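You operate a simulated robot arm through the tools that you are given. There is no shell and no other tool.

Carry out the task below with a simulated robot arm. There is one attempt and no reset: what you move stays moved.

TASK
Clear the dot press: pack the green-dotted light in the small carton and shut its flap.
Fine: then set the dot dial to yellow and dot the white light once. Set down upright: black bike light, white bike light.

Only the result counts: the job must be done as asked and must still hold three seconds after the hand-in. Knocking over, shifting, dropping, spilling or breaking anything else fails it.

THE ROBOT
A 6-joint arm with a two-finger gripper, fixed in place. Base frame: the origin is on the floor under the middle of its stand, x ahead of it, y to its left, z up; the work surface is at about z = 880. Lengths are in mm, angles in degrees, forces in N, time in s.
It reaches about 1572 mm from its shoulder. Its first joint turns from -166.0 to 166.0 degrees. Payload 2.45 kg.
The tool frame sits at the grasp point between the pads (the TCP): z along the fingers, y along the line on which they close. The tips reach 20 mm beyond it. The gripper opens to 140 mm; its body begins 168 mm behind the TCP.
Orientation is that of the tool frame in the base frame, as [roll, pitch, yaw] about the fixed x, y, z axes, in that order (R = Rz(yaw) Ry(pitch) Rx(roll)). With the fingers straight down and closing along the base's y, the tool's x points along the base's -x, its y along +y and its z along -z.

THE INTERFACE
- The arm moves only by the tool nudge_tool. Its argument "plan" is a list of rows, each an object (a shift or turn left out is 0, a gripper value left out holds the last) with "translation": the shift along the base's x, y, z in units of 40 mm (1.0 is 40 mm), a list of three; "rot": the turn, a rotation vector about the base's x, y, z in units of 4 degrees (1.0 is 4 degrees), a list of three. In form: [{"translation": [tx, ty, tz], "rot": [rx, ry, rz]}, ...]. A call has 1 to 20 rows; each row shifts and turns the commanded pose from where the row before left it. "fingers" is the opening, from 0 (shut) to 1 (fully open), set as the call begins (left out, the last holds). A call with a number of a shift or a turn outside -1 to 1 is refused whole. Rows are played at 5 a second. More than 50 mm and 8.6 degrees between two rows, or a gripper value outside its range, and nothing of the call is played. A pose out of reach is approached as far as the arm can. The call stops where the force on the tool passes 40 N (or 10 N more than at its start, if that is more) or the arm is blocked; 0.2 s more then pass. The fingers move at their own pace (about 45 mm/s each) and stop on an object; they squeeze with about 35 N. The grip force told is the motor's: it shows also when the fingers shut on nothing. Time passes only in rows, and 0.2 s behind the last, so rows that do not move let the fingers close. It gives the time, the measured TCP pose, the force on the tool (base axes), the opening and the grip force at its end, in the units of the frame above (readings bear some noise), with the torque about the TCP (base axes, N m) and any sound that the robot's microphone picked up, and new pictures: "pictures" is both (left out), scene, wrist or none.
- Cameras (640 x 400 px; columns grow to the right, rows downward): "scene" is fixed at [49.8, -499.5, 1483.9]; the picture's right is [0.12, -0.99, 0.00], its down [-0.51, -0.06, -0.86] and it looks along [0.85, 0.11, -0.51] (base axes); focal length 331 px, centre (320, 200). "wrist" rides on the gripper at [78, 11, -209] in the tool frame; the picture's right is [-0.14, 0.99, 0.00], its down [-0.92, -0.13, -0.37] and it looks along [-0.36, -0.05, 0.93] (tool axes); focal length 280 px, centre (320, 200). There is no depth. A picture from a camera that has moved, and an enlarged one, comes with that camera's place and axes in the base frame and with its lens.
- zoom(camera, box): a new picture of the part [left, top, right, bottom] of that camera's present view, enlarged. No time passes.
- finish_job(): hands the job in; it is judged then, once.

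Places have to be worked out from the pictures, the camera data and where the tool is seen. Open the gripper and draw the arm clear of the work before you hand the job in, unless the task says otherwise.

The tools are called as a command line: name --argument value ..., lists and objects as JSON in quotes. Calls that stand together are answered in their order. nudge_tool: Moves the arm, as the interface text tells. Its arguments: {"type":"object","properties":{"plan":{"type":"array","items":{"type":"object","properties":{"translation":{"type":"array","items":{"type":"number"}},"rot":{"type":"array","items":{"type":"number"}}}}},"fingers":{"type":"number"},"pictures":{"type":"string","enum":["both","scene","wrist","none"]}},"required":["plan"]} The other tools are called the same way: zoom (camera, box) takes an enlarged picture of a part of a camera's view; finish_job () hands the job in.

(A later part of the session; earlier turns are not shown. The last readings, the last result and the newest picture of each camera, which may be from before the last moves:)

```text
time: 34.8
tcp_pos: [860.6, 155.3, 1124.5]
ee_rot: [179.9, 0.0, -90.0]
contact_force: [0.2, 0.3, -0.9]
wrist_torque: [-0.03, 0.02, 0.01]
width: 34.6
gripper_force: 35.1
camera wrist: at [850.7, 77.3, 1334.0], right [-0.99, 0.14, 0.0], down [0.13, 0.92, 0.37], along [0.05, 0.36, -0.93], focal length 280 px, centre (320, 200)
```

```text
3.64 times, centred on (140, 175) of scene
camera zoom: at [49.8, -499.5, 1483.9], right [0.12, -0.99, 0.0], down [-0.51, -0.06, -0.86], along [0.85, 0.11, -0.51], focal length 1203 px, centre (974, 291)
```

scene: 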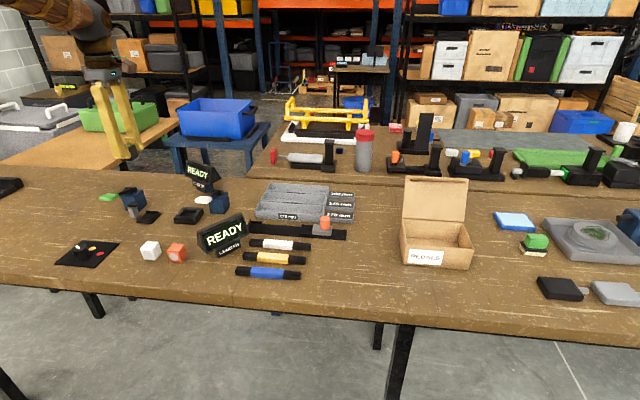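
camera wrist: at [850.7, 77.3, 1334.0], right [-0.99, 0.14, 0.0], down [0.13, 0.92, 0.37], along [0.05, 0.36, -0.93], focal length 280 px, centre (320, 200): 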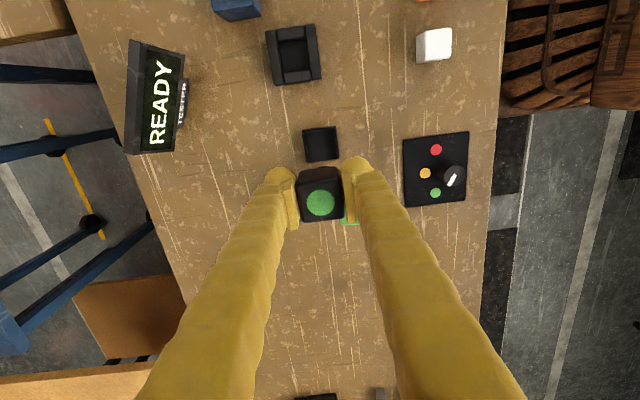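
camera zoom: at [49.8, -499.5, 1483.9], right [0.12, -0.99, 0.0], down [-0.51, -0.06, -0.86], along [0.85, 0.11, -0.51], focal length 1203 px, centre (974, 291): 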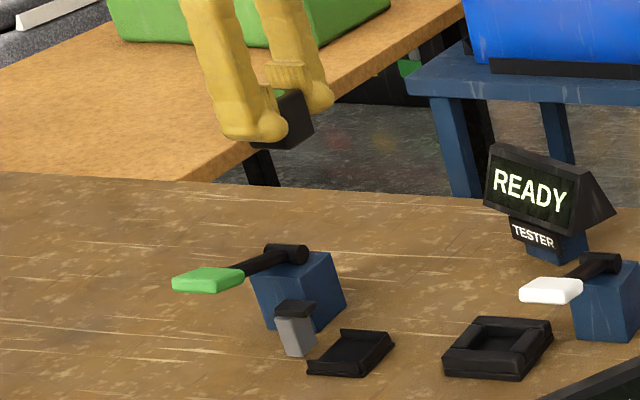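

The light is securely held and the nest is empty, with the lever and stamp undisturbed. I'll carry it to above the carton centre (≈797, −718), turning back so the fingers close along y, where the carton is longest.

nudge_tool --plan '[{"translation": [-0.07, -0.9, 0.2], "rot": [0, 0, -1]}, {"translation": [-0.07, -0.99, 0], "rot": [0, 0, -1]}, {"translation": [-0.07, -0.99, 0], "rot": [0, 0, -1]}, {"translation": [-0.07, -0.99, 0], "rot": [0, 0, -1]}, {"translation": [-0.07, -0.99, 0], "rot": [0, 0, -1]}, {"translation": [-0.07, -0.99, 0], "rot": [0, 0, -1]}, {"translation": [-0.07, -0.99, 0], "rot": [0, 0, -1]}, {"translation": [-0.07, -0.99, 0], "rot": [0, 0, -1]}, {"translation": [-0.07, -0.99, 0], "rot": [0, 0, -1]}, {"translation": [-0.07, -0.99, 0], "rot": [0, 0, -1]}, {"translation": [-0.07, -0.99, 0], "rot": [0, 0, -1]}, {"translation": [-0.07, -0.99, 0], "rot": [0, 0, -1]}, {"translation": [-0.07, -0.99, 0], "rot": [0, 0, -1]}, {"translation": [-0.07, -0.99, 0], "rot": [0, 0, -1]}, {"translation": [-0.07, -0.99, 0], "rot": [0, 0, -1]}, {"translation": [-0.07, -0.99, 0], "rot": [0, 0, -1]}, {"translation": [-0.07, -0.99, 0], "rot": [0, 0, -1]}, {"translation": [-0.07, -0.99, 0], "rot": [0, 0, -1]}, {"translation": [-0.07, -0.99, 0], "rot": [0, 0, -1]}, {"translation": [-0.07, -0.99, 0], "rot": [0, 0, -1]}]' --pictures "none"

nudge_tool --plan '[{"translation": [-0.07, -0.99, 0], "rot": [0, 0, -1]}, {"translation": [-0.07, -0.99, 0], "rot": [0, 0, -1]}, {"translation": [0, 0, 0], "rot": [0, 0, -0.5]}, {"translation": [0, 0, 0]}]' --pictures "both"

zoom --camera "wrist" --box '[210, 120, 410, 320]'

zoom --camera "scene" --box '[380, 90, 510, 280]'

```text
time: 39.0
tcp_pos: [804.5, -631.5, 1135.1]
ee_rot: [179.9, 0.0, -170.1]
contact_force: [-0.2, 0.3, 0.0]
wrist_torque: [-0.07, -0.03, -0.01]
width: 34.7
gripper_force: 35.1
```

```text
time: 40.0
tcp_pos: [798.0, -710.4, 1132.0]
ee_rot: [179.9, 0.0, -180.0]
contact_force: [-0.6, 0.1, 0.1]
wrist_torque: [-0.03, -0.04, 0.01]
width: 34.6
gripper_force: 34.8
camera wrist: at [719.6, -699.0, 1342.1], right [0.14, 0.99, 0.0], down [0.92, -0.13, 0.37], along [0.36, -0.05, -0.93], focal length 280 px, centre (320, 200)
```

scene: 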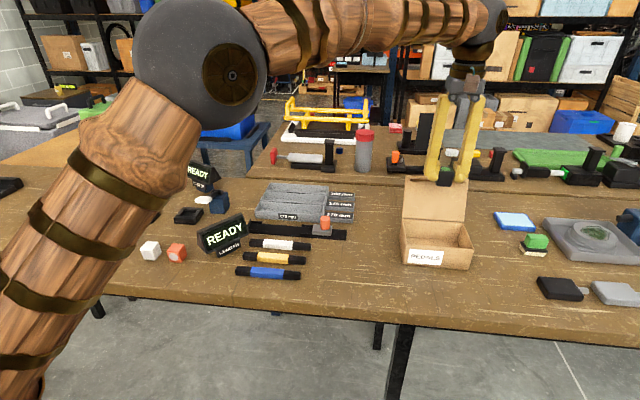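
wrist: 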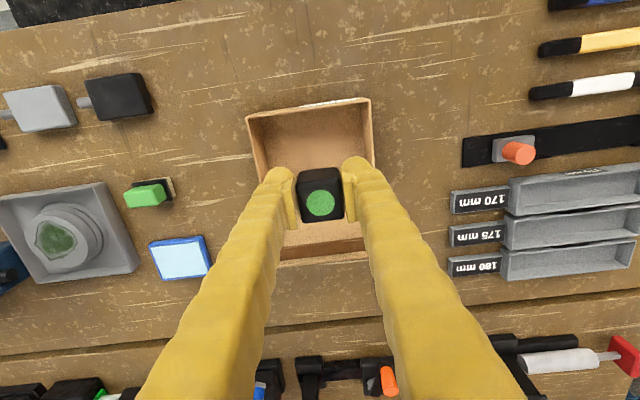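

```text
2.00 times, centred on (310, 220) of wrist
camera zoom: at [719.6, -699.0, 1342.1], right [0.14, 0.99, 0.0], down [0.92, -0.13, 0.37], along [0.36, -0.05, -0.93], focal length 561 px, centre (340, 160)
```

zoom: 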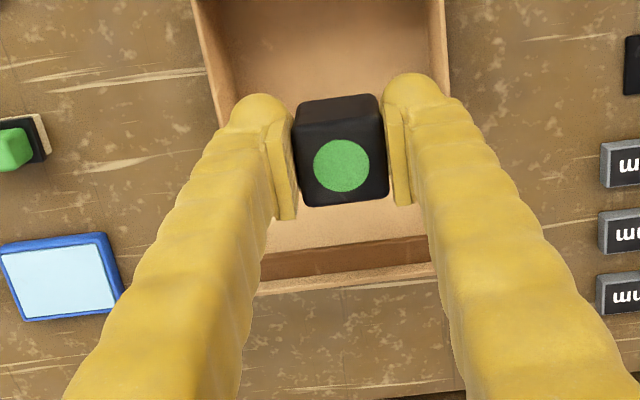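

```text
2.11 times, centred on (445, 185) of scene
camera zoom: at [49.8, -499.5, 1483.9], right [0.12, -0.99, 0.0], down [-0.51, -0.06, -0.86], along [0.85, 0.11, -0.51], focal length 696 px, centre (57, 232)
```

zoom: 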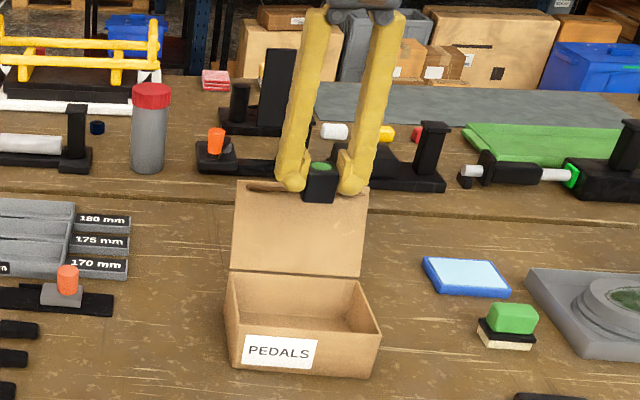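

From this view the carton front edge is at x≈740 and spans y −801…−634, so its centre is about (797, −717.6). I'll shift −7 mm in y and descend partway.

nudge_tool --plan '[{"translation": [-0.02, -0.18, -0.6]}, {"translation": [0, 0, -0.8]}, {"translation": [0, 0, -0.8]}, {"translation": [0, 0, -0.8]}, {"translation": [0, 0, -0.7]}, {"translation": [0, 0, -0.5]}, {"translation": [0, 0, 0]}]' --pictures "both"

zoom --camera "scene" --box '[380, 150, 500, 280]'

zoom --camera "wrist" --box '[210, 90, 430, 290]'

```text
time: 41.6
tcp_pos: [798.0, -717.1, 962.9]
ee_rot: [180.0, 0.0, 180.0]
contact_force: [-0.9, 0.3, -1.3]
wrist_torque: [-0.03, -0.03, -0.02]
width: 34.4
gripper_force: 35.3
camera wrist: at [719.6, -707.0, 1172.6], right [0.14, 0.99, 0.0], down [0.92, -0.13, 0.37], along [0.37, -0.05, -0.93], focal length 280 px, centre (320, 200)
```

scene: 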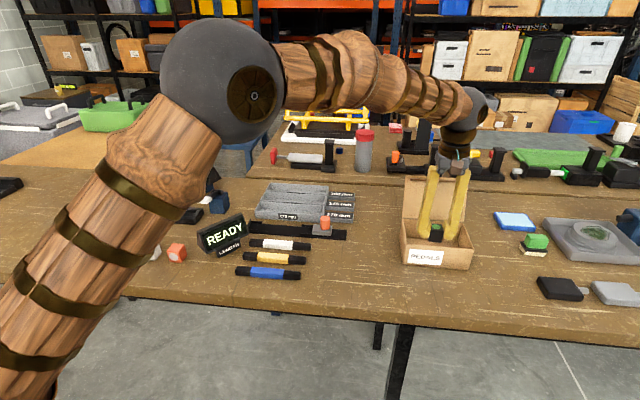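
wrist: 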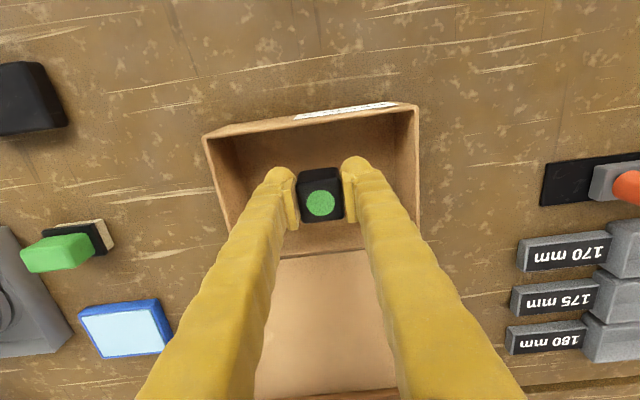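

```text
3.08 times, centred on (440, 215) of scene
camera zoom: at [49.8, -499.5, 1483.9], right [0.12, -0.99, 0.0], down [-0.51, -0.06, -0.86], along [0.85, 0.11, -0.51], focal length 1018 px, centre (-49, 154)
```

zoom: 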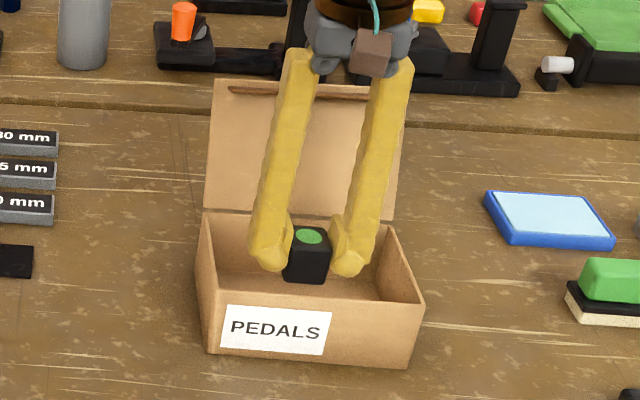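

```text
2.00 times, centred on (320, 190) of wrist
camera zoom: at [719.6, -707.0, 1172.6], right [0.14, 0.99, 0.0], down [0.92, -0.13, 0.37], along [0.37, -0.05, -0.93], focal length 561 px, centre (320, 220)
```

zoom: 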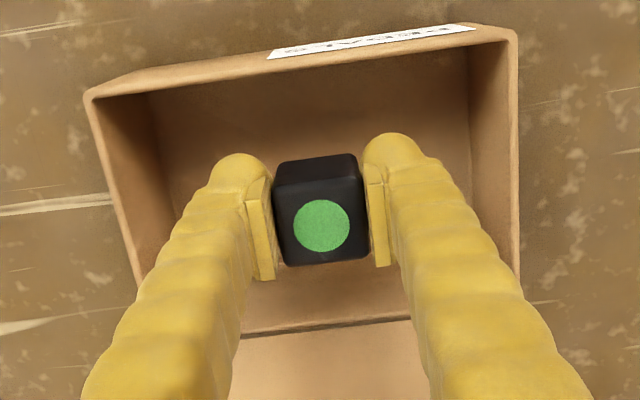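

The light is well inside the carton mouth, centred. I'll lower most of the way, then approach the floor in small steps watching the force.

nudge_tool --plan '[{"translation": [0, 0, -0.25]}, {"translation": [0, 0, -0.25]}, {"translation": [0, 0, -0.2]}, {"translation": [0, 0, -0.15]}, {"translation": [0, 0, 0]}]' --pictures "none"

nudge_tool --plan '[{"translation": [0, 0, -0.05]}, {"translation": [0, 0, -0.05]}, {"translation": [0, 0, -0.05]}, {"translation": [0, 0, 0]}]' --pictures "none"

```text
time: 42.8
tcp_pos: [797.8, -719.9, 929.3]
ee_rot: [-180.0, 0.0, 180.0]
contact_force: [-0.8, -0.2, -0.3]
wrist_torque: [-0.01, 0.01, 0.03]
width: 34.6
gripper_force: 34.9
```

```text
time: 43.8
tcp_pos: [798.8, -718.6, 922.7]
ee_rot: [179.9, 0.0, -180.0]
contact_force: [-0.5, 0.2, -0.8]
wrist_torque: [-0.04, 0.0, -0.03]
width: 34.6
gripper_force: 35.2
```

No contact at z≈922.7; continuing down in 1–1.5 mm steps.

nudge_tool --plan '[{"translation": [0, 0, -0.04]}, {"translation": [0, 0, -0.04]}, {"translation": [0, 0, 0]}]' --pictures "none"

nudge_tool --plan '[{"translation": [0, 0, -0.03]}, {"translation": [0, 0, 0]}]' --pictures "none"

nudge_tool --plan '[{"translation": [0, 0, -0.03]}, {"translation": [0, 0, 0]}]' --pictures "scene"

zoom --camera "scene" --box '[400, 200, 480, 275]'

```text
time: 44.6
tcp_pos: [799.0, -718.0, 920.1]
ee_rot: [180.0, 0.0, 180.0]
contact_force: [0.1, -0.6, -1.0]
wrist_torque: [0.0, -0.01, 0.02]
width: 34.6
gripper_force: 35.0
```

```text
time: 45.2
tcp_pos: [797.9, -717.8, 918.5]
ee_rot: [-179.9, 0.0, -180.0]
contact_force: [0.0, 0.1, 0.8]
wrist_torque: [0.02, -0.02, 0.0]
width: 34.6
gripper_force: 34.5
```

```text
time: 45.8
tcp_pos: [796.6, -718.2, 919.9]
ee_rot: [-179.9, 0.0, -180.0]
contact_force: [-0.9, 1.0, 15.3]
wrist_torque: [0.05, 0.01, -0.01]
width: 34.7
gripper_force: 35.4
```

scene: 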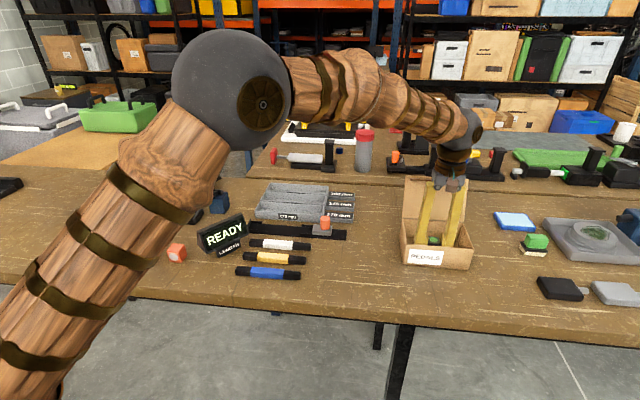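

```text
5.33 times, centred on (440, 238) of scene
camera zoom: at [49.8, -499.5, 1483.9], right [0.12, -0.99, 0.0], down [-0.51, -0.06, -0.86], along [0.85, 0.11, -0.51], focal length 1764 px, centre (-320, 0)
```

zoom: 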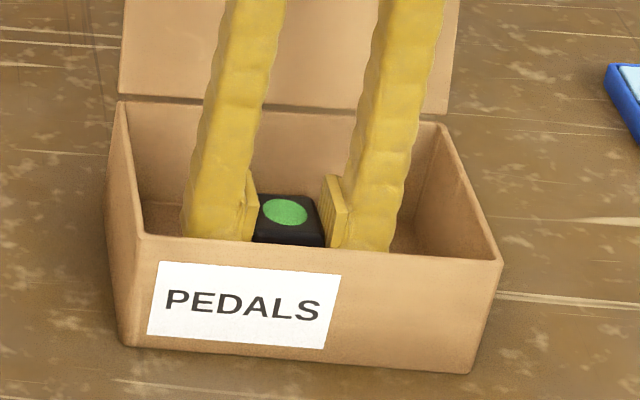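

Contact of 15 N: the light rests on the carton floor. I'll ease up slightly and open the fingers to 70 mm, which stays inside the carton walls.

nudge_tool --plan '[{"translation": [0, 0, 0.02]}, {"translation": [0, 0, 0]}, {"translation": [0, 0, 0]}, {"translation": [0, 0, 0]}]' --fingers 0.47 --pictures "both"

zoom --camera "wrist" --box '[200, 70, 440, 290]'

```text
time: 46.8
tcp_pos: [797.2, -717.9, 917.8]
ee_rot: [180.0, 0.0, -180.0]
contact_force: [0.8, -0.9, -0.5]
wrist_torque: [-0.02, -0.02, -0.01]
width: 65.4
gripper_force: 0.1
camera wrist: at [719.9, -706.7, 1128.2], right [0.14, 0.99, 0.0], down [0.92, -0.13, 0.37], along [0.36, -0.05, -0.93], focal length 280 px, centre (320, 200)
```

scene: 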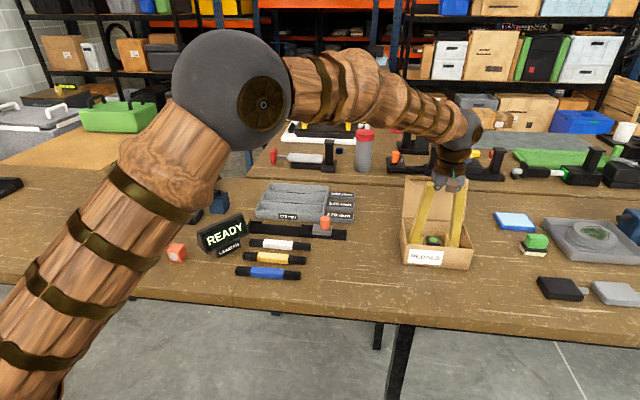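
wrist: 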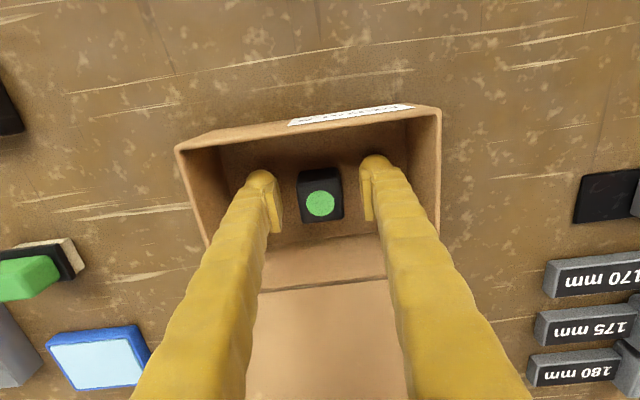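

```text
1.82 times, centred on (320, 180) of wrist
camera zoom: at [719.9, -706.7, 1128.2], right [0.14, 0.99, 0.0], down [0.92, -0.13, 0.37], along [0.36, -0.05, -0.93], focal length 510 px, centre (320, 236)
```

zoom: 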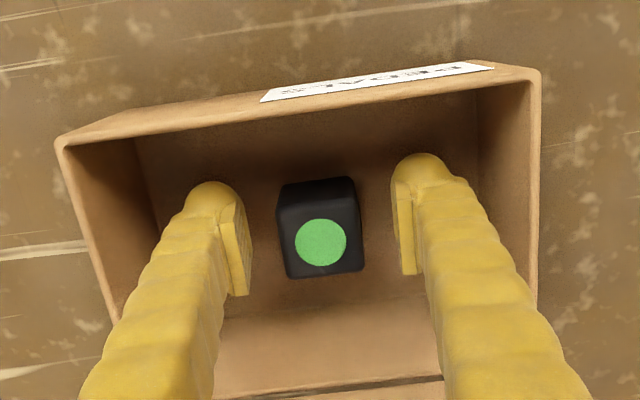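

The light stands upright on the carton floor, released. I'll lift straight up clear of the flap, then turn so one finger can go behind the flap.

nudge_tool --plan '[{"translation": [0, 0, 0.5]}, {"translation": [0, 0, 0.8]}, {"translation": [0, 0, 1]}, {"translation": [0, 0, 1]}, {"translation": [0, 0, 1]}, {"translation": [0, 0, 1]}, {"translation": [0, 0, 0.7]}]' --pictures "wrist"

zoom --camera "wrist" --box '[230, 80, 400, 270]'

```text
time: 48.4
tcp_pos: [798.1, -718.8, 1160.3]
ee_rot: [-180.0, 0.1, 179.9]
contact_force: [-0.6, -0.1, -0.7]
wrist_torque: [-0.02, 0.03, 0.0]
width: 65.7
gripper_force: 0.1
camera wrist: at [720.2, -707.2, 1368.7], right [0.14, 0.99, 0.0], down [0.92, -0.13, 0.37], along [0.36, -0.05, -0.93], focal length 280 px, centre (320, 200)
```

wrist: 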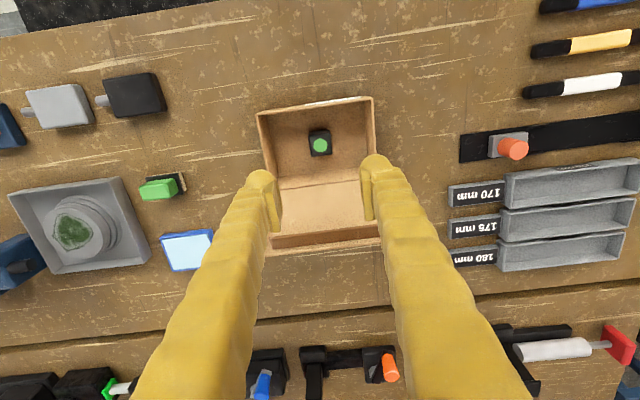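

```text
2.11 times, centred on (315, 175) of wrist
camera zoom: at [720.2, -707.2, 1368.7], right [0.14, 0.99, 0.0], down [0.92, -0.13, 0.37], along [0.36, -0.05, -0.93], focal length 590 px, centre (330, 253)
```

zoom: 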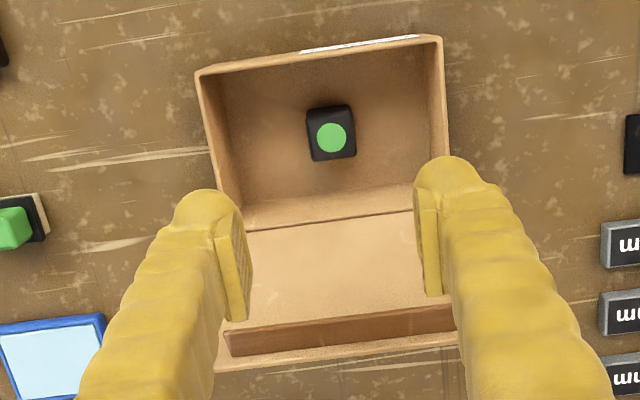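

Light stands upright inside. Now I rotate 90° with the gripper fully open above the carton, so that one finger can go behind the flap.

nudge_tool --plan '[{"translation": [0.063, 0, 0], "rot": [0, 0, 1]}, {"translation": [0.063, 0, 0], "rot": [0, 0, 1]}, {"translation": [0.063, 0, 0], "rot": [0, 0, 1]}, {"translation": [0.063, 0, 0], "rot": [0, 0, 1]}, {"translation": [0.063, 0, 0], "rot": [0, 0, 1]}, {"translation": [0.063, 0, 0], "rot": [0, 0, 1]}, {"translation": [0.063, 0, 0], "rot": [0, 0, 1]}, {"translation": [0.063, 0, 0], "rot": [0, 0, 1]}, {"translation": [0.063, 0, 0], "rot": [0, 0, 1]}, {"translation": [0.063, 0, 0], "rot": [0, 0, 1]}, {"translation": [0.063, 0, 0], "rot": [0, 0, 1]}, {"translation": [0.063, 0, 0], "rot": [0, 0, 1]}, {"translation": [0.063, 0, 0], "rot": [0, 0, 1]}, {"translation": [0.063, 0, 0], "rot": [0, 0, 1]}, {"translation": [0.063, 0, 0], "rot": [0, 0, 1]}, {"translation": [0.063, 0, 0], "rot": [0, 0, 1]}, {"translation": [0.063, 0, 0], "rot": [0, 0, 1]}, {"translation": [0.063, 0, 0], "rot": [0, 0, 1]}, {"translation": [0.063, 0, 0], "rot": [0, 0, 1]}, {"translation": [0.063, 0, 0], "rot": [0, 0, 1]}]' --fingers 1 --pictures "none"

nudge_tool --plan '[{"translation": [0.063, 0, 0], "rot": [0, 0, 1]}, {"translation": [0.063, 0, 0], "rot": [0, 0, 1]}, {"translation": [0.03, 0, 0], "rot": [0, 0, 0.5]}, {"translation": [0, 0, 0]}]' --pictures "both"

zoom --camera "scene" --box '[380, 80, 520, 280]'

```text
time: 52.6
tcp_pos: [847.8, -716.6, 1159.2]
ee_rot: [-180.0, 0.1, -99.9]
contact_force: [-0.4, 0.5, -0.2]
wrist_torque: [0.03, 0.0, 0.0]
width: 139.8
gripper_force: 0.1
```

```text
time: 53.6
tcp_pos: [852.9, -717.2, 1158.9]
ee_rot: [-179.9, -0.1, -90.1]
contact_force: [-0.6, 1.1, 0.5]
wrist_torque: [0.04, 0.0, 0.0]
width: 139.9
gripper_force: 0.1
camera wrist: at [842.9, -795.8, 1368.9], right [-0.99, 0.14, 0.0], down [0.13, 0.92, 0.37], along [0.05, 0.37, -0.93], focal length 280 px, centre (320, 200)
```

scene: 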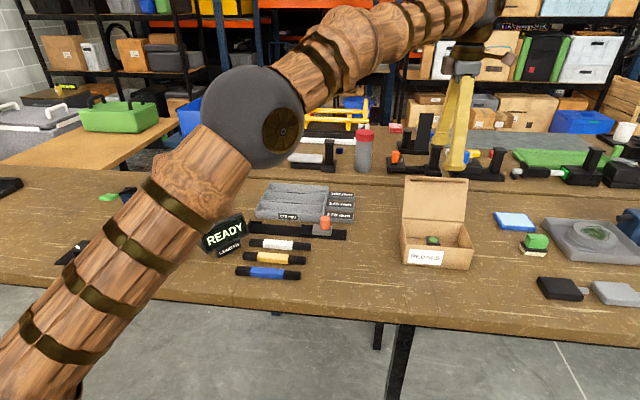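
wrist: 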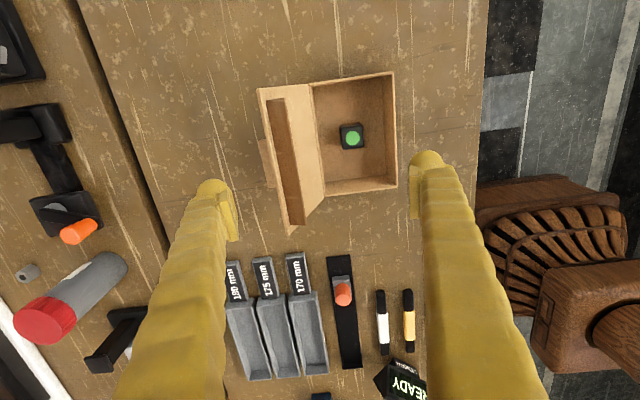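

```text
2.00 times, centred on (450, 180) of scene
camera zoom: at [49.8, -499.5, 1483.9], right [0.12, -0.99, 0.0], down [-0.51, -0.06, -0.86], along [0.85, 0.11, -0.51], focal length 662 px, centre (60, 240)
```

zoom: 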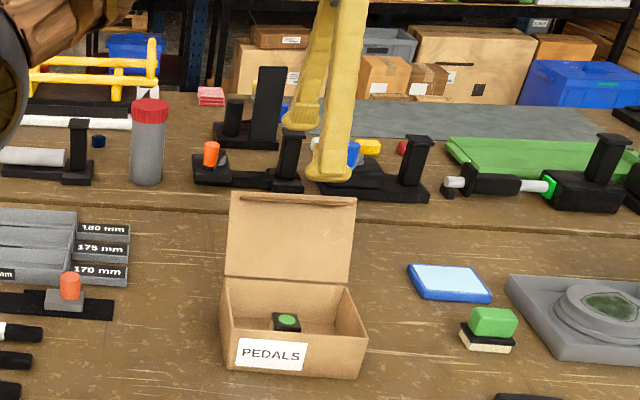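

There's something protruding behind the flap in the wrist view; zooming in on it.

zoom --camera "wrist" --box '[230, 60, 410, 250]'

zoom --camera "wrist" --box '[240, 70, 340, 245]'

```text
2.11 times, centred on (320, 155) of wrist
camera zoom: at [842.9, -795.8, 1368.9], right [-0.99, 0.14, 0.0], down [0.13, 0.92, 0.37], along [0.05, 0.37, -0.93], focal length 590 px, centre (320, 295)
```

zoom: 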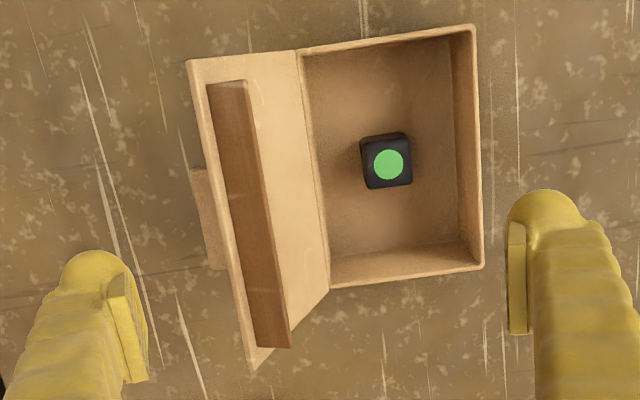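

```text
2.29 times, centred on (290, 158) of wrist
camera zoom: at [842.9, -795.8, 1368.9], right [-0.99, 0.14, 0.0], down [0.13, 0.92, 0.37], along [0.05, 0.37, -0.93], focal length 641 px, centre (389, 297)
```

zoom: 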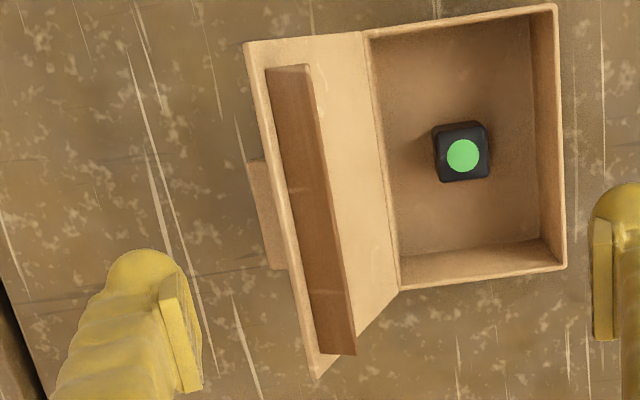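

A tab protrudes behind the flap (outer face) around y −752…−695, to x≈920. I'll position the rear finger well behind it (pad at x≈942), then descend beside it.

nudge_tool --plan '[{"translation": [0.25, 0, 0]}, {"translation": [0.25, 0, 0]}, {"translation": [0, 0, -0.5]}, {"translation": [0, 0, -0.5]}, {"translation": [0, 0, -0.5]}, {"translation": [0, 0, -0.5]}, {"translation": [0, 0, 0]}]' --pictures "both"

zoom --camera "wrist" --box '[180, 60, 410, 270]'

zoom --camera "scene" --box '[380, 80, 520, 280]'

```text
time: 55.2
tcp_pos: [873.7, -717.9, 1078.6]
ee_rot: [-179.9, 0.0, -90.0]
contact_force: [-0.7, -0.2, 0.4]
wrist_torque: [-0.01, 0.01, 0.01]
width: 139.8
gripper_force: 0.1
camera wrist: at [863.2, -795.9, 1289.0], right [-0.99, 0.14, 0.0], down [0.13, 0.92, 0.37], along [0.05, 0.36, -0.93], focal length 280 px, centre (320, 200)
```

scene: 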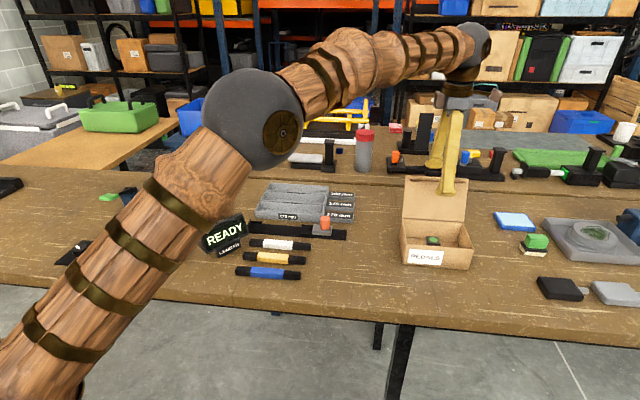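
wrist: 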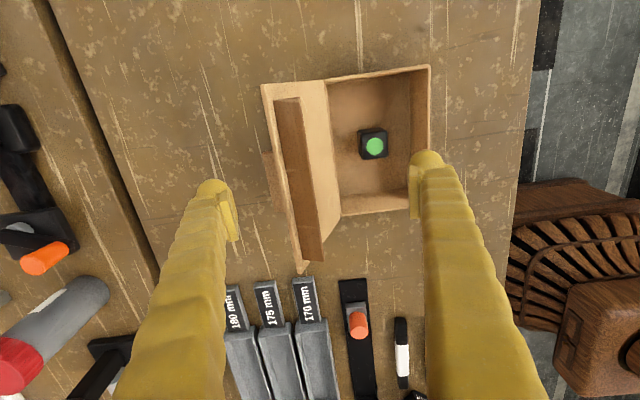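

```text
1.90 times, centred on (295, 165) of wrist
camera zoom: at [863.2, -795.9, 1289.0], right [-0.99, 0.14, 0.0], down [0.13, 0.92, 0.37], along [0.05, 0.36, -0.93], focal length 534 px, centre (368, 267)
```

zoom: 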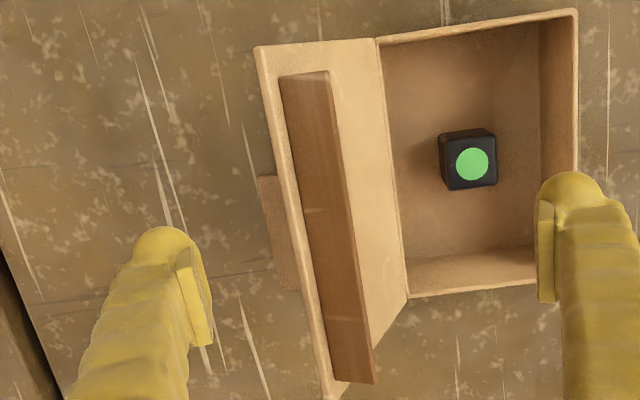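

```text
2.00 times, centred on (450, 180) of scene
camera zoom: at [49.8, -499.5, 1483.9], right [0.12, -0.99, 0.0], down [-0.51, -0.06, -0.86], along [0.85, 0.11, -0.51], focal length 662 px, centre (60, 240)
```

zoom: 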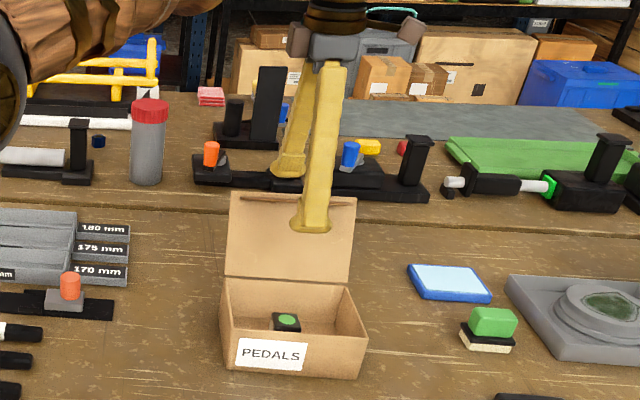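

Clearance is good. I'll descend another 30 mm and then start pushing the flap gently toward −x.

nudge_tool --plan '[{"translation": [0, 0, -0.4]}, {"translation": [0, 0, -0.35]}, {"translation": [-0.2, 0, 0]}, {"translation": [-0.2, 0, 0]}, {"translation": [-0.15, 0, 0]}, {"translation": [-0.1, 0, 0]}, {"translation": [-0.1, 0, 0]}, {"translation": [-0.1, 0, 0]}]' --pictures "both"

zoom --camera "wrist" --box '[180, 60, 410, 270]'

zoom --camera "scene" --box '[380, 80, 520, 280]'

```text
time: 57.0
tcp_pos: [840.4, -717.7, 1050.3]
ee_rot: [-180.0, 0.0, -90.1]
contact_force: [0.9, -0.6, 2.4]
wrist_torque: [-0.06, -0.11, -0.05]
width: 139.9
gripper_force: 0.1
camera wrist: at [829.2, -795.9, 1259.6], right [-0.99, 0.14, 0.0], down [0.13, 0.92, 0.37], along [0.05, 0.36, -0.93], focal length 280 px, centre (320, 200)
```

scene: 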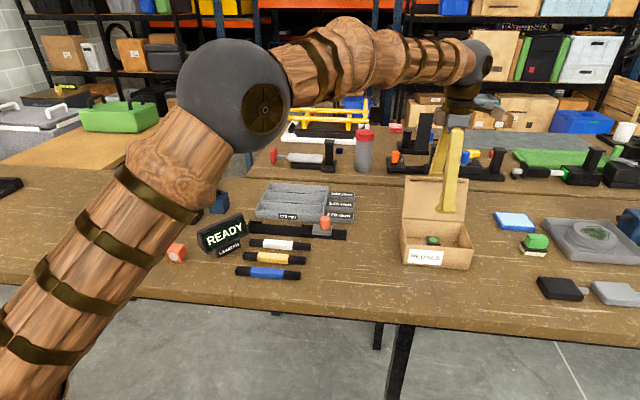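
wrist: 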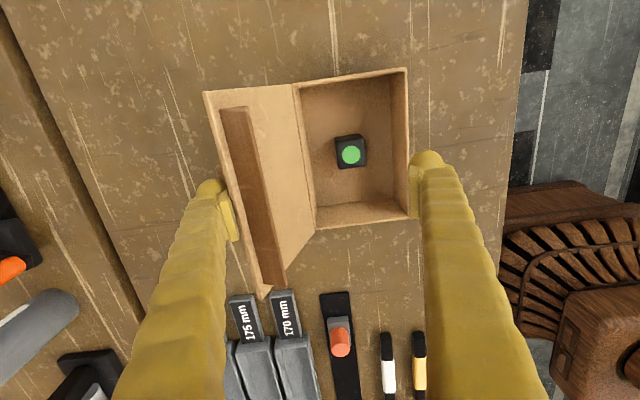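

```text
1.90 times, centred on (295, 165) of wrist
camera zoom: at [829.2, -795.9, 1259.6], right [-0.99, 0.14, 0.0], down [0.13, 0.92, 0.37], along [0.05, 0.36, -0.93], focal length 534 px, centre (368, 267)
```

zoom: 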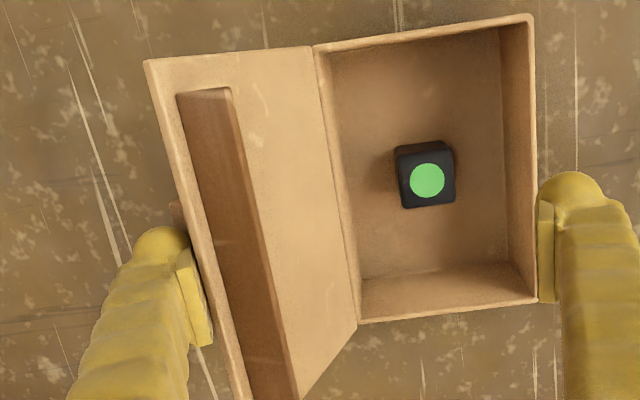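

```text
2.00 times, centred on (450, 180) of scene
camera zoom: at [49.8, -499.5, 1483.9], right [0.12, -0.99, 0.0], down [-0.51, -0.06, -0.86], along [0.85, 0.11, -0.51], focal length 662 px, centre (60, 240)
```

zoom: 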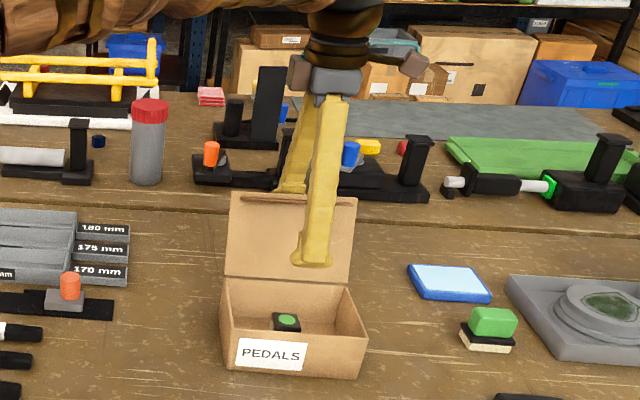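

The finger is about at the tab (slight force). I continue pushing gently in −x.

nudge_tool --plan '[{"translation": [-0.1, 0, 0]}, {"translation": [-0.1, 0, 0]}, {"translation": [-0.1, 0, 0]}, {"translation": [-0.1, 0, 0]}, {"translation": [-0.1, 0, 0]}]' --pictures "both"

zoom --camera "wrist" --box '[180, 60, 410, 270]'

zoom --camera "scene" --box '[380, 150, 500, 280]'

```text
time: 57.7
tcp_pos: [832.4, -717.0, 1053.8]
ee_rot: [-179.6, -0.3, -90.0]
contact_force: [4.4, -0.7, 6.1]
wrist_torque: [-0.03, -0.51, -0.11]
width: 140.1
gripper_force: 0.0
stopped in row 3: the force on the tool passed its limit at 43 N (the readings are from after the stop); the commanded pose is now the measured one
camera wrist: at [819.9, -794.9, 1263.1], right [-0.99, 0.14, -0.01], down [0.12, 0.92, 0.37], along [0.06, 0.36, -0.93], focal length 280 px, centre (320, 200)
```

scene: 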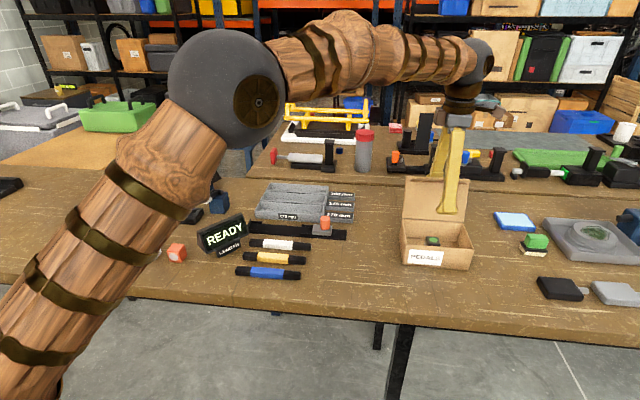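
wrist: 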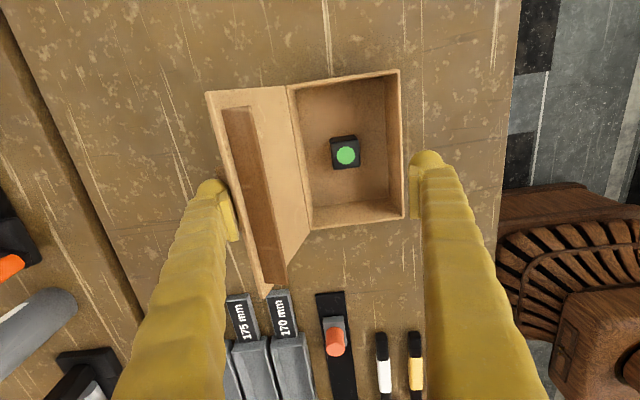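

```text
1.90 times, centred on (295, 165) of wrist
camera zoom: at [819.9, -794.9, 1263.1], right [-0.99, 0.14, -0.01], down [0.12, 0.92, 0.37], along [0.06, 0.36, -0.93], focal length 534 px, centre (368, 267)
```

zoom: 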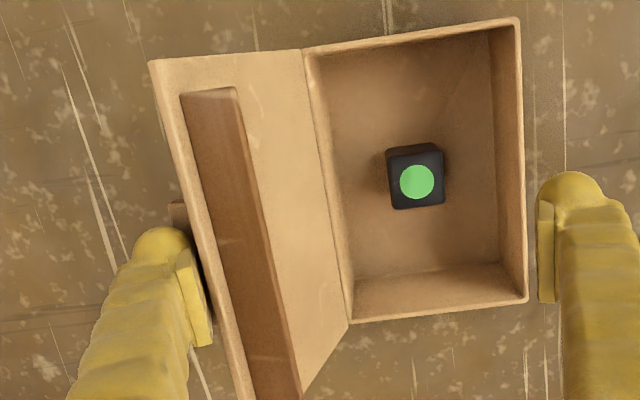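

```text
3.08 times, centred on (440, 215) of scene
camera zoom: at [49.8, -499.5, 1483.9], right [0.12, -0.99, 0.0], down [-0.51, -0.06, -0.86], along [0.85, 0.11, -0.51], focal length 1018 px, centre (-49, 154)
```

zoom: 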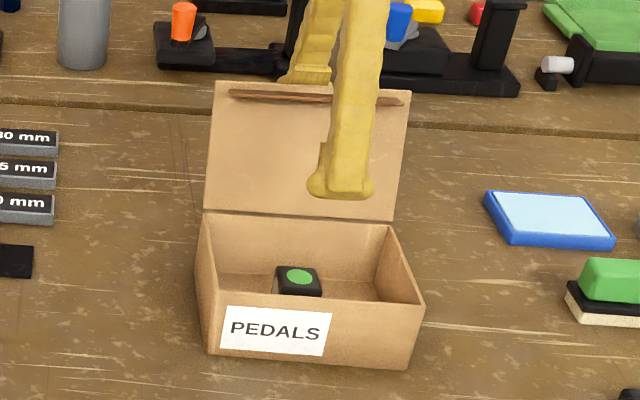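

The force was mostly upward at the rear finger. Its tip rode onto the sloping tab, which must sit lower (z≈1025–1040). I'll lift slightly, back off in +x, go lower and push the tab's outer end with the flat of the finger instead.

nudge_tool --plan '[{"translation": [0, 0, 0.3]}, {"translation": [0.3, 0, 0]}, {"translation": [0.4, 0, 0]}, {"translation": [0.35, 0, 0]}, {"translation": [0, 0, 0]}]' --pictures "both"

zoom --camera "wrist" --box '[180, 60, 410, 270]'

zoom --camera "scene" --box '[380, 150, 500, 280]'

```text
time: 58.9
tcp_pos: [874.2, -718.2, 1064.1]
ee_rot: [-179.7, -0.3, -90.1]
contact_force: [0.5, 0.2, -0.8]
wrist_torque: [0.03, 0.02, -0.03]
width: 140.1
gripper_force: 0.1
camera wrist: at [862.0, -794.9, 1274.5], right [-0.99, 0.14, -0.01], down [0.13, 0.92, 0.37], along [0.06, 0.36, -0.93], focal length 280 px, centre (320, 200)
```

scene: 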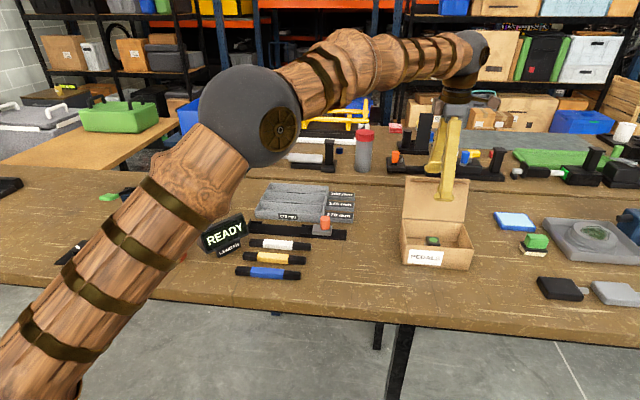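
wrist: 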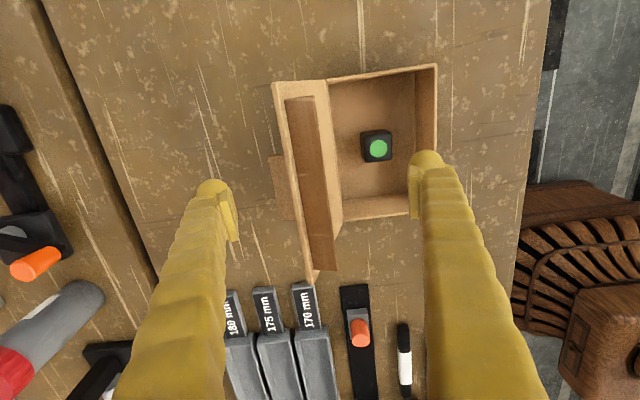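

```text
1.90 times, centred on (295, 165) of wrist
camera zoom: at [862.0, -794.9, 1274.5], right [-0.99, 0.14, -0.01], down [0.13, 0.92, 0.37], along [0.06, 0.36, -0.93], focal length 534 px, centre (368, 267)
```

zoom: 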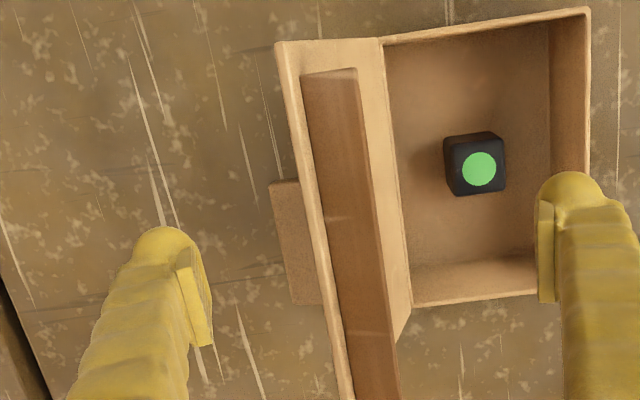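

```text
3.08 times, centred on (440, 215) of scene
camera zoom: at [49.8, -499.5, 1483.9], right [0.12, -0.99, 0.0], down [-0.51, -0.06, -0.86], along [0.85, 0.11, -0.51], focal length 1018 px, centre (-49, 154)
```

zoom: 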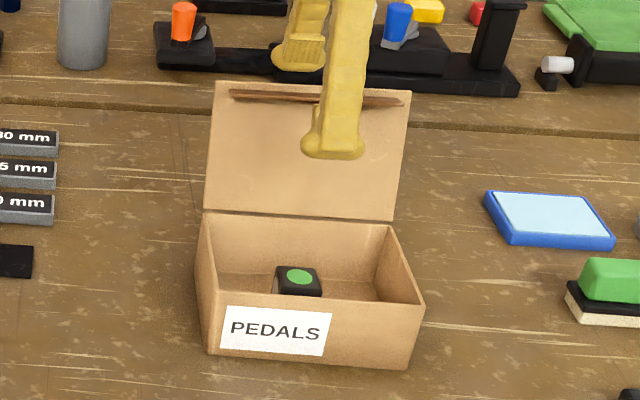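

The flap stayed where it was pushed (friction hinge), and the carton hasn't moved. Now I lower 34 mm and push the tab end with the finger's flat side.

nudge_tool --plan '[{"translation": [0, 0, -0.45]}, {"translation": [0, 0, -0.4]}, {"translation": [-0.2, 0, 0]}, {"translation": [-0.2, 0, 0]}, {"translation": [-0.1, 0, 0]}, {"translation": [-0.1, 0, 0]}, {"translation": [-0.1, 0, 0]}]' --pictures "both"

zoom --camera "wrist" --box '[180, 60, 410, 270]'

```text
time: 60.5
tcp_pos: [844.9, -718.2, 1029.9]
ee_rot: [-179.7, -0.1, -90.0]
contact_force: [0.6, -0.8, 0.7]
wrist_torque: [0.0, -0.06, 0.02]
width: 140.2
gripper_force: 0.1
camera wrist: at [833.8, -795.1, 1240.0], right [-0.99, 0.14, -0.01], down [0.13, 0.92, 0.37], along [0.06, 0.36, -0.93], focal length 280 px, centre (320, 200)
```

scene: 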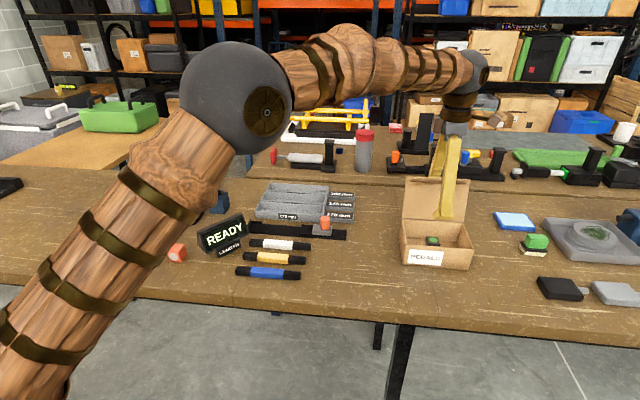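
wrist: 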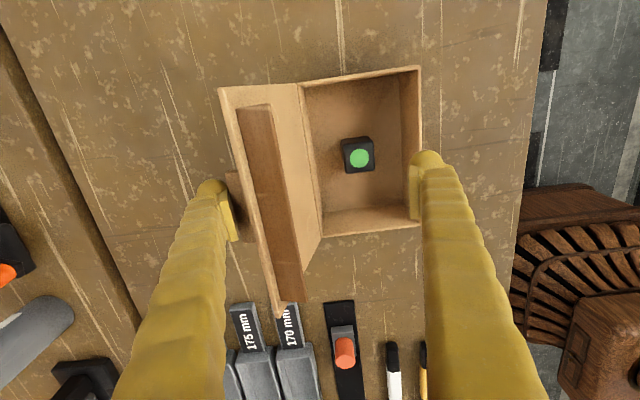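

```text
1.90 times, centred on (295, 165) of wrist
camera zoom: at [833.8, -795.1, 1240.0], right [-0.99, 0.14, -0.01], down [0.13, 0.92, 0.37], along [0.06, 0.36, -0.93], focal length 534 px, centre (368, 267)
```

zoom: 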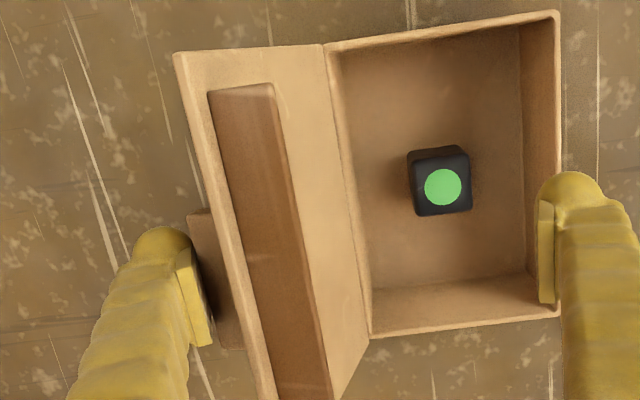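

The pad is about touching the tab's outer edge. Pushing on in 4 mm rows.

nudge_tool --plan '[{"translation": [-0.1, 0, 0]}, {"translation": [-0.1, 0, 0]}, {"translation": [-0.1, 0, 0]}, {"translation": [-0.1, 0, 0]}, {"translation": [-0.1, 0, 0]}, {"translation": [-0.1, 0, 0]}]' --pictures "both"

zoom --camera "wrist" --box '[180, 60, 410, 270]'

zoom --camera "scene" --box '[380, 150, 500, 280]'

```text
time: 61.9
tcp_pos: [821.3, -718.2, 1030.0]
ee_rot: [-179.7, -0.2, -90.0]
contact_force: [0.6, 0.0, 0.4]
wrist_torque: [-0.04, 0.03, -0.04]
width: 139.9
gripper_force: 0.1
camera wrist: at [809.8, -795.0, 1240.7], right [-0.99, 0.14, -0.01], down [0.12, 0.92, 0.37], along [0.06, 0.36, -0.93], focal length 280 px, centre (320, 200)
```

scene: 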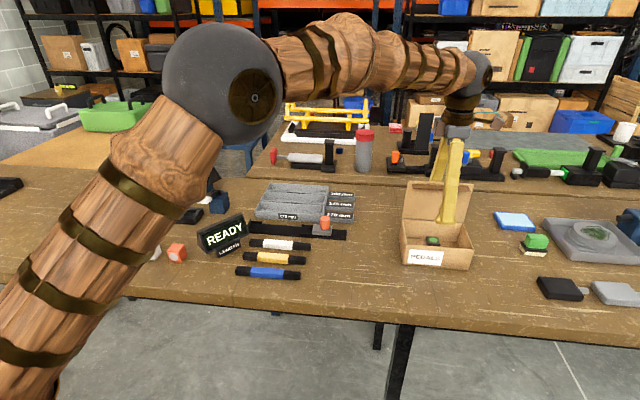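
wrist: 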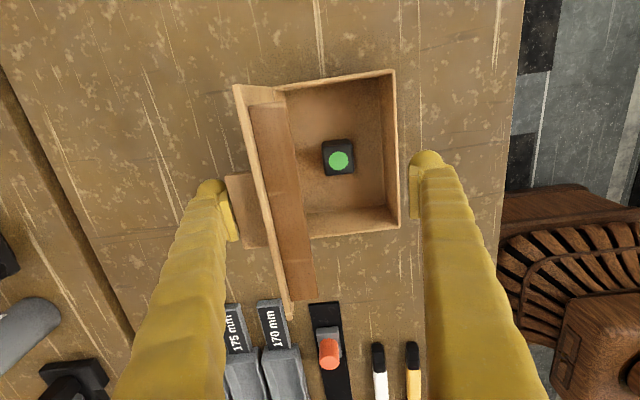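

```text
1.90 times, centred on (295, 165) of wrist
camera zoom: at [809.8, -795.0, 1240.7], right [-0.99, 0.14, -0.01], down [0.12, 0.92, 0.37], along [0.06, 0.36, -0.93], focal length 534 px, centre (368, 267)
```

zoom: 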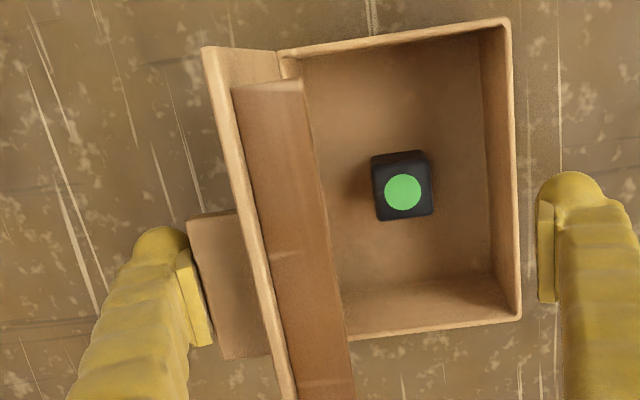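

```text
3.08 times, centred on (440, 215) of scene
camera zoom: at [49.8, -499.5, 1483.9], right [0.12, -0.99, 0.0], down [-0.51, -0.06, -0.86], along [0.85, 0.11, -0.51], focal length 1018 px, centre (-49, 154)
```

zoom: 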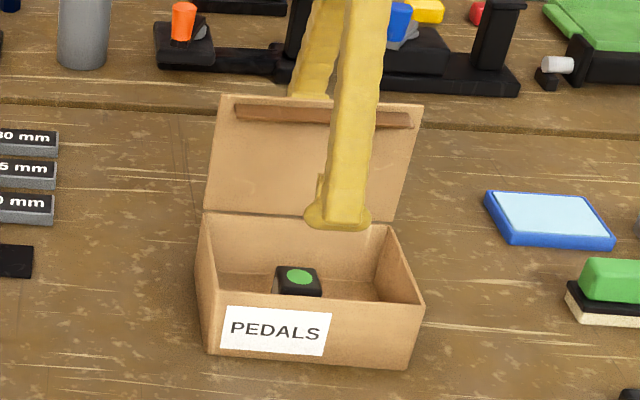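

That works smoothly: the flap is near vertical with almost no force and the carton hasn't shifted. Continuing the push.

nudge_tool --plan '[{"translation": [-0.1, 0, 0]}, {"translation": [-0.1, 0, 0]}, {"translation": [-0.1, 0, 0]}, {"translation": [-0.1, 0, 0]}, {"translation": [-0.1, 0, 0]}, {"translation": [-0.1, 0, 0]}, {"translation": [-0.1, 0, 0]}, {"translation": [-0.1, 0, 0]}]' --pictures "both"

zoom --camera "wrist" --box '[180, 60, 410, 270]'

zoom --camera "scene" --box '[380, 150, 500, 280]'

```text
time: 63.7
tcp_pos: [789.3, -718.3, 1032.2]
ee_rot: [-179.7, -0.3, -90.0]
contact_force: [0.4, 1.0, -0.5]
wrist_torque: [-0.04, 0.05, 0.02]
width: 140.0
gripper_force: 0.1
camera wrist: at [777.5, -795.1, 1240.9], right [-0.99, 0.14, -0.01], down [0.13, 0.92, 0.37], along [0.06, 0.36, -0.93], focal length 280 px, centre (320, 200)
```

scene: 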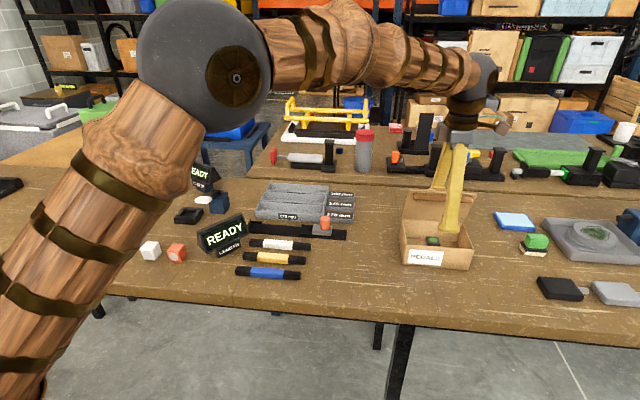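
wrist: 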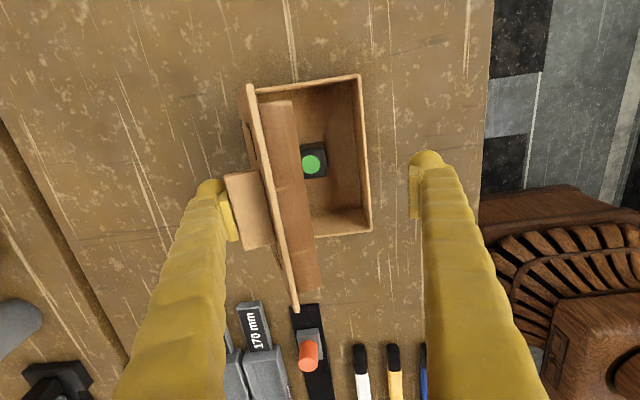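

```text
1.90 times, centred on (295, 165) of wrist
camera zoom: at [777.5, -795.1, 1240.9], right [-0.99, 0.14, -0.01], down [0.13, 0.92, 0.37], along [0.06, 0.36, -0.93], focal length 534 px, centre (368, 267)
```

zoom: 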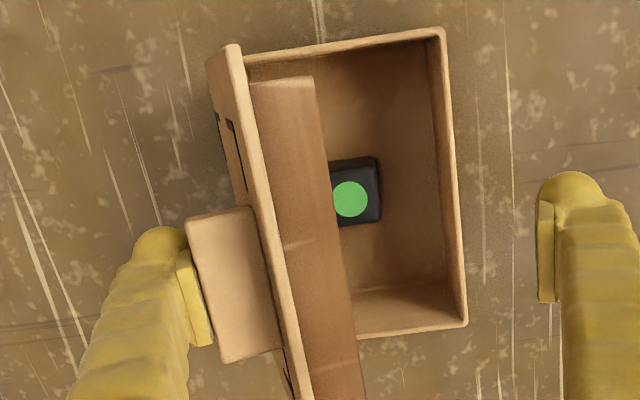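

```text
3.08 times, centred on (440, 215) of scene
camera zoom: at [49.8, -499.5, 1483.9], right [0.12, -0.99, 0.0], down [-0.51, -0.06, -0.86], along [0.85, 0.11, -0.51], focal length 1018 px, centre (-49, 154)
```

zoom: 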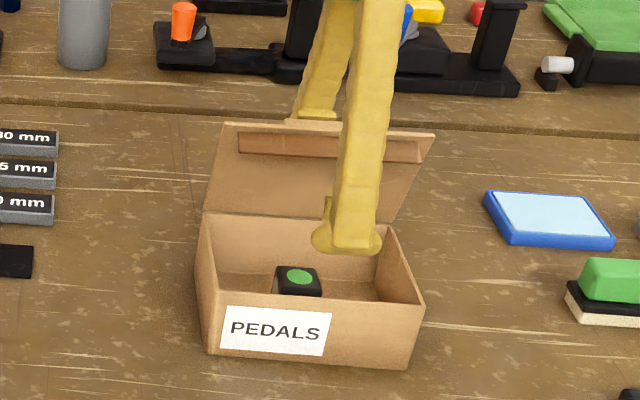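

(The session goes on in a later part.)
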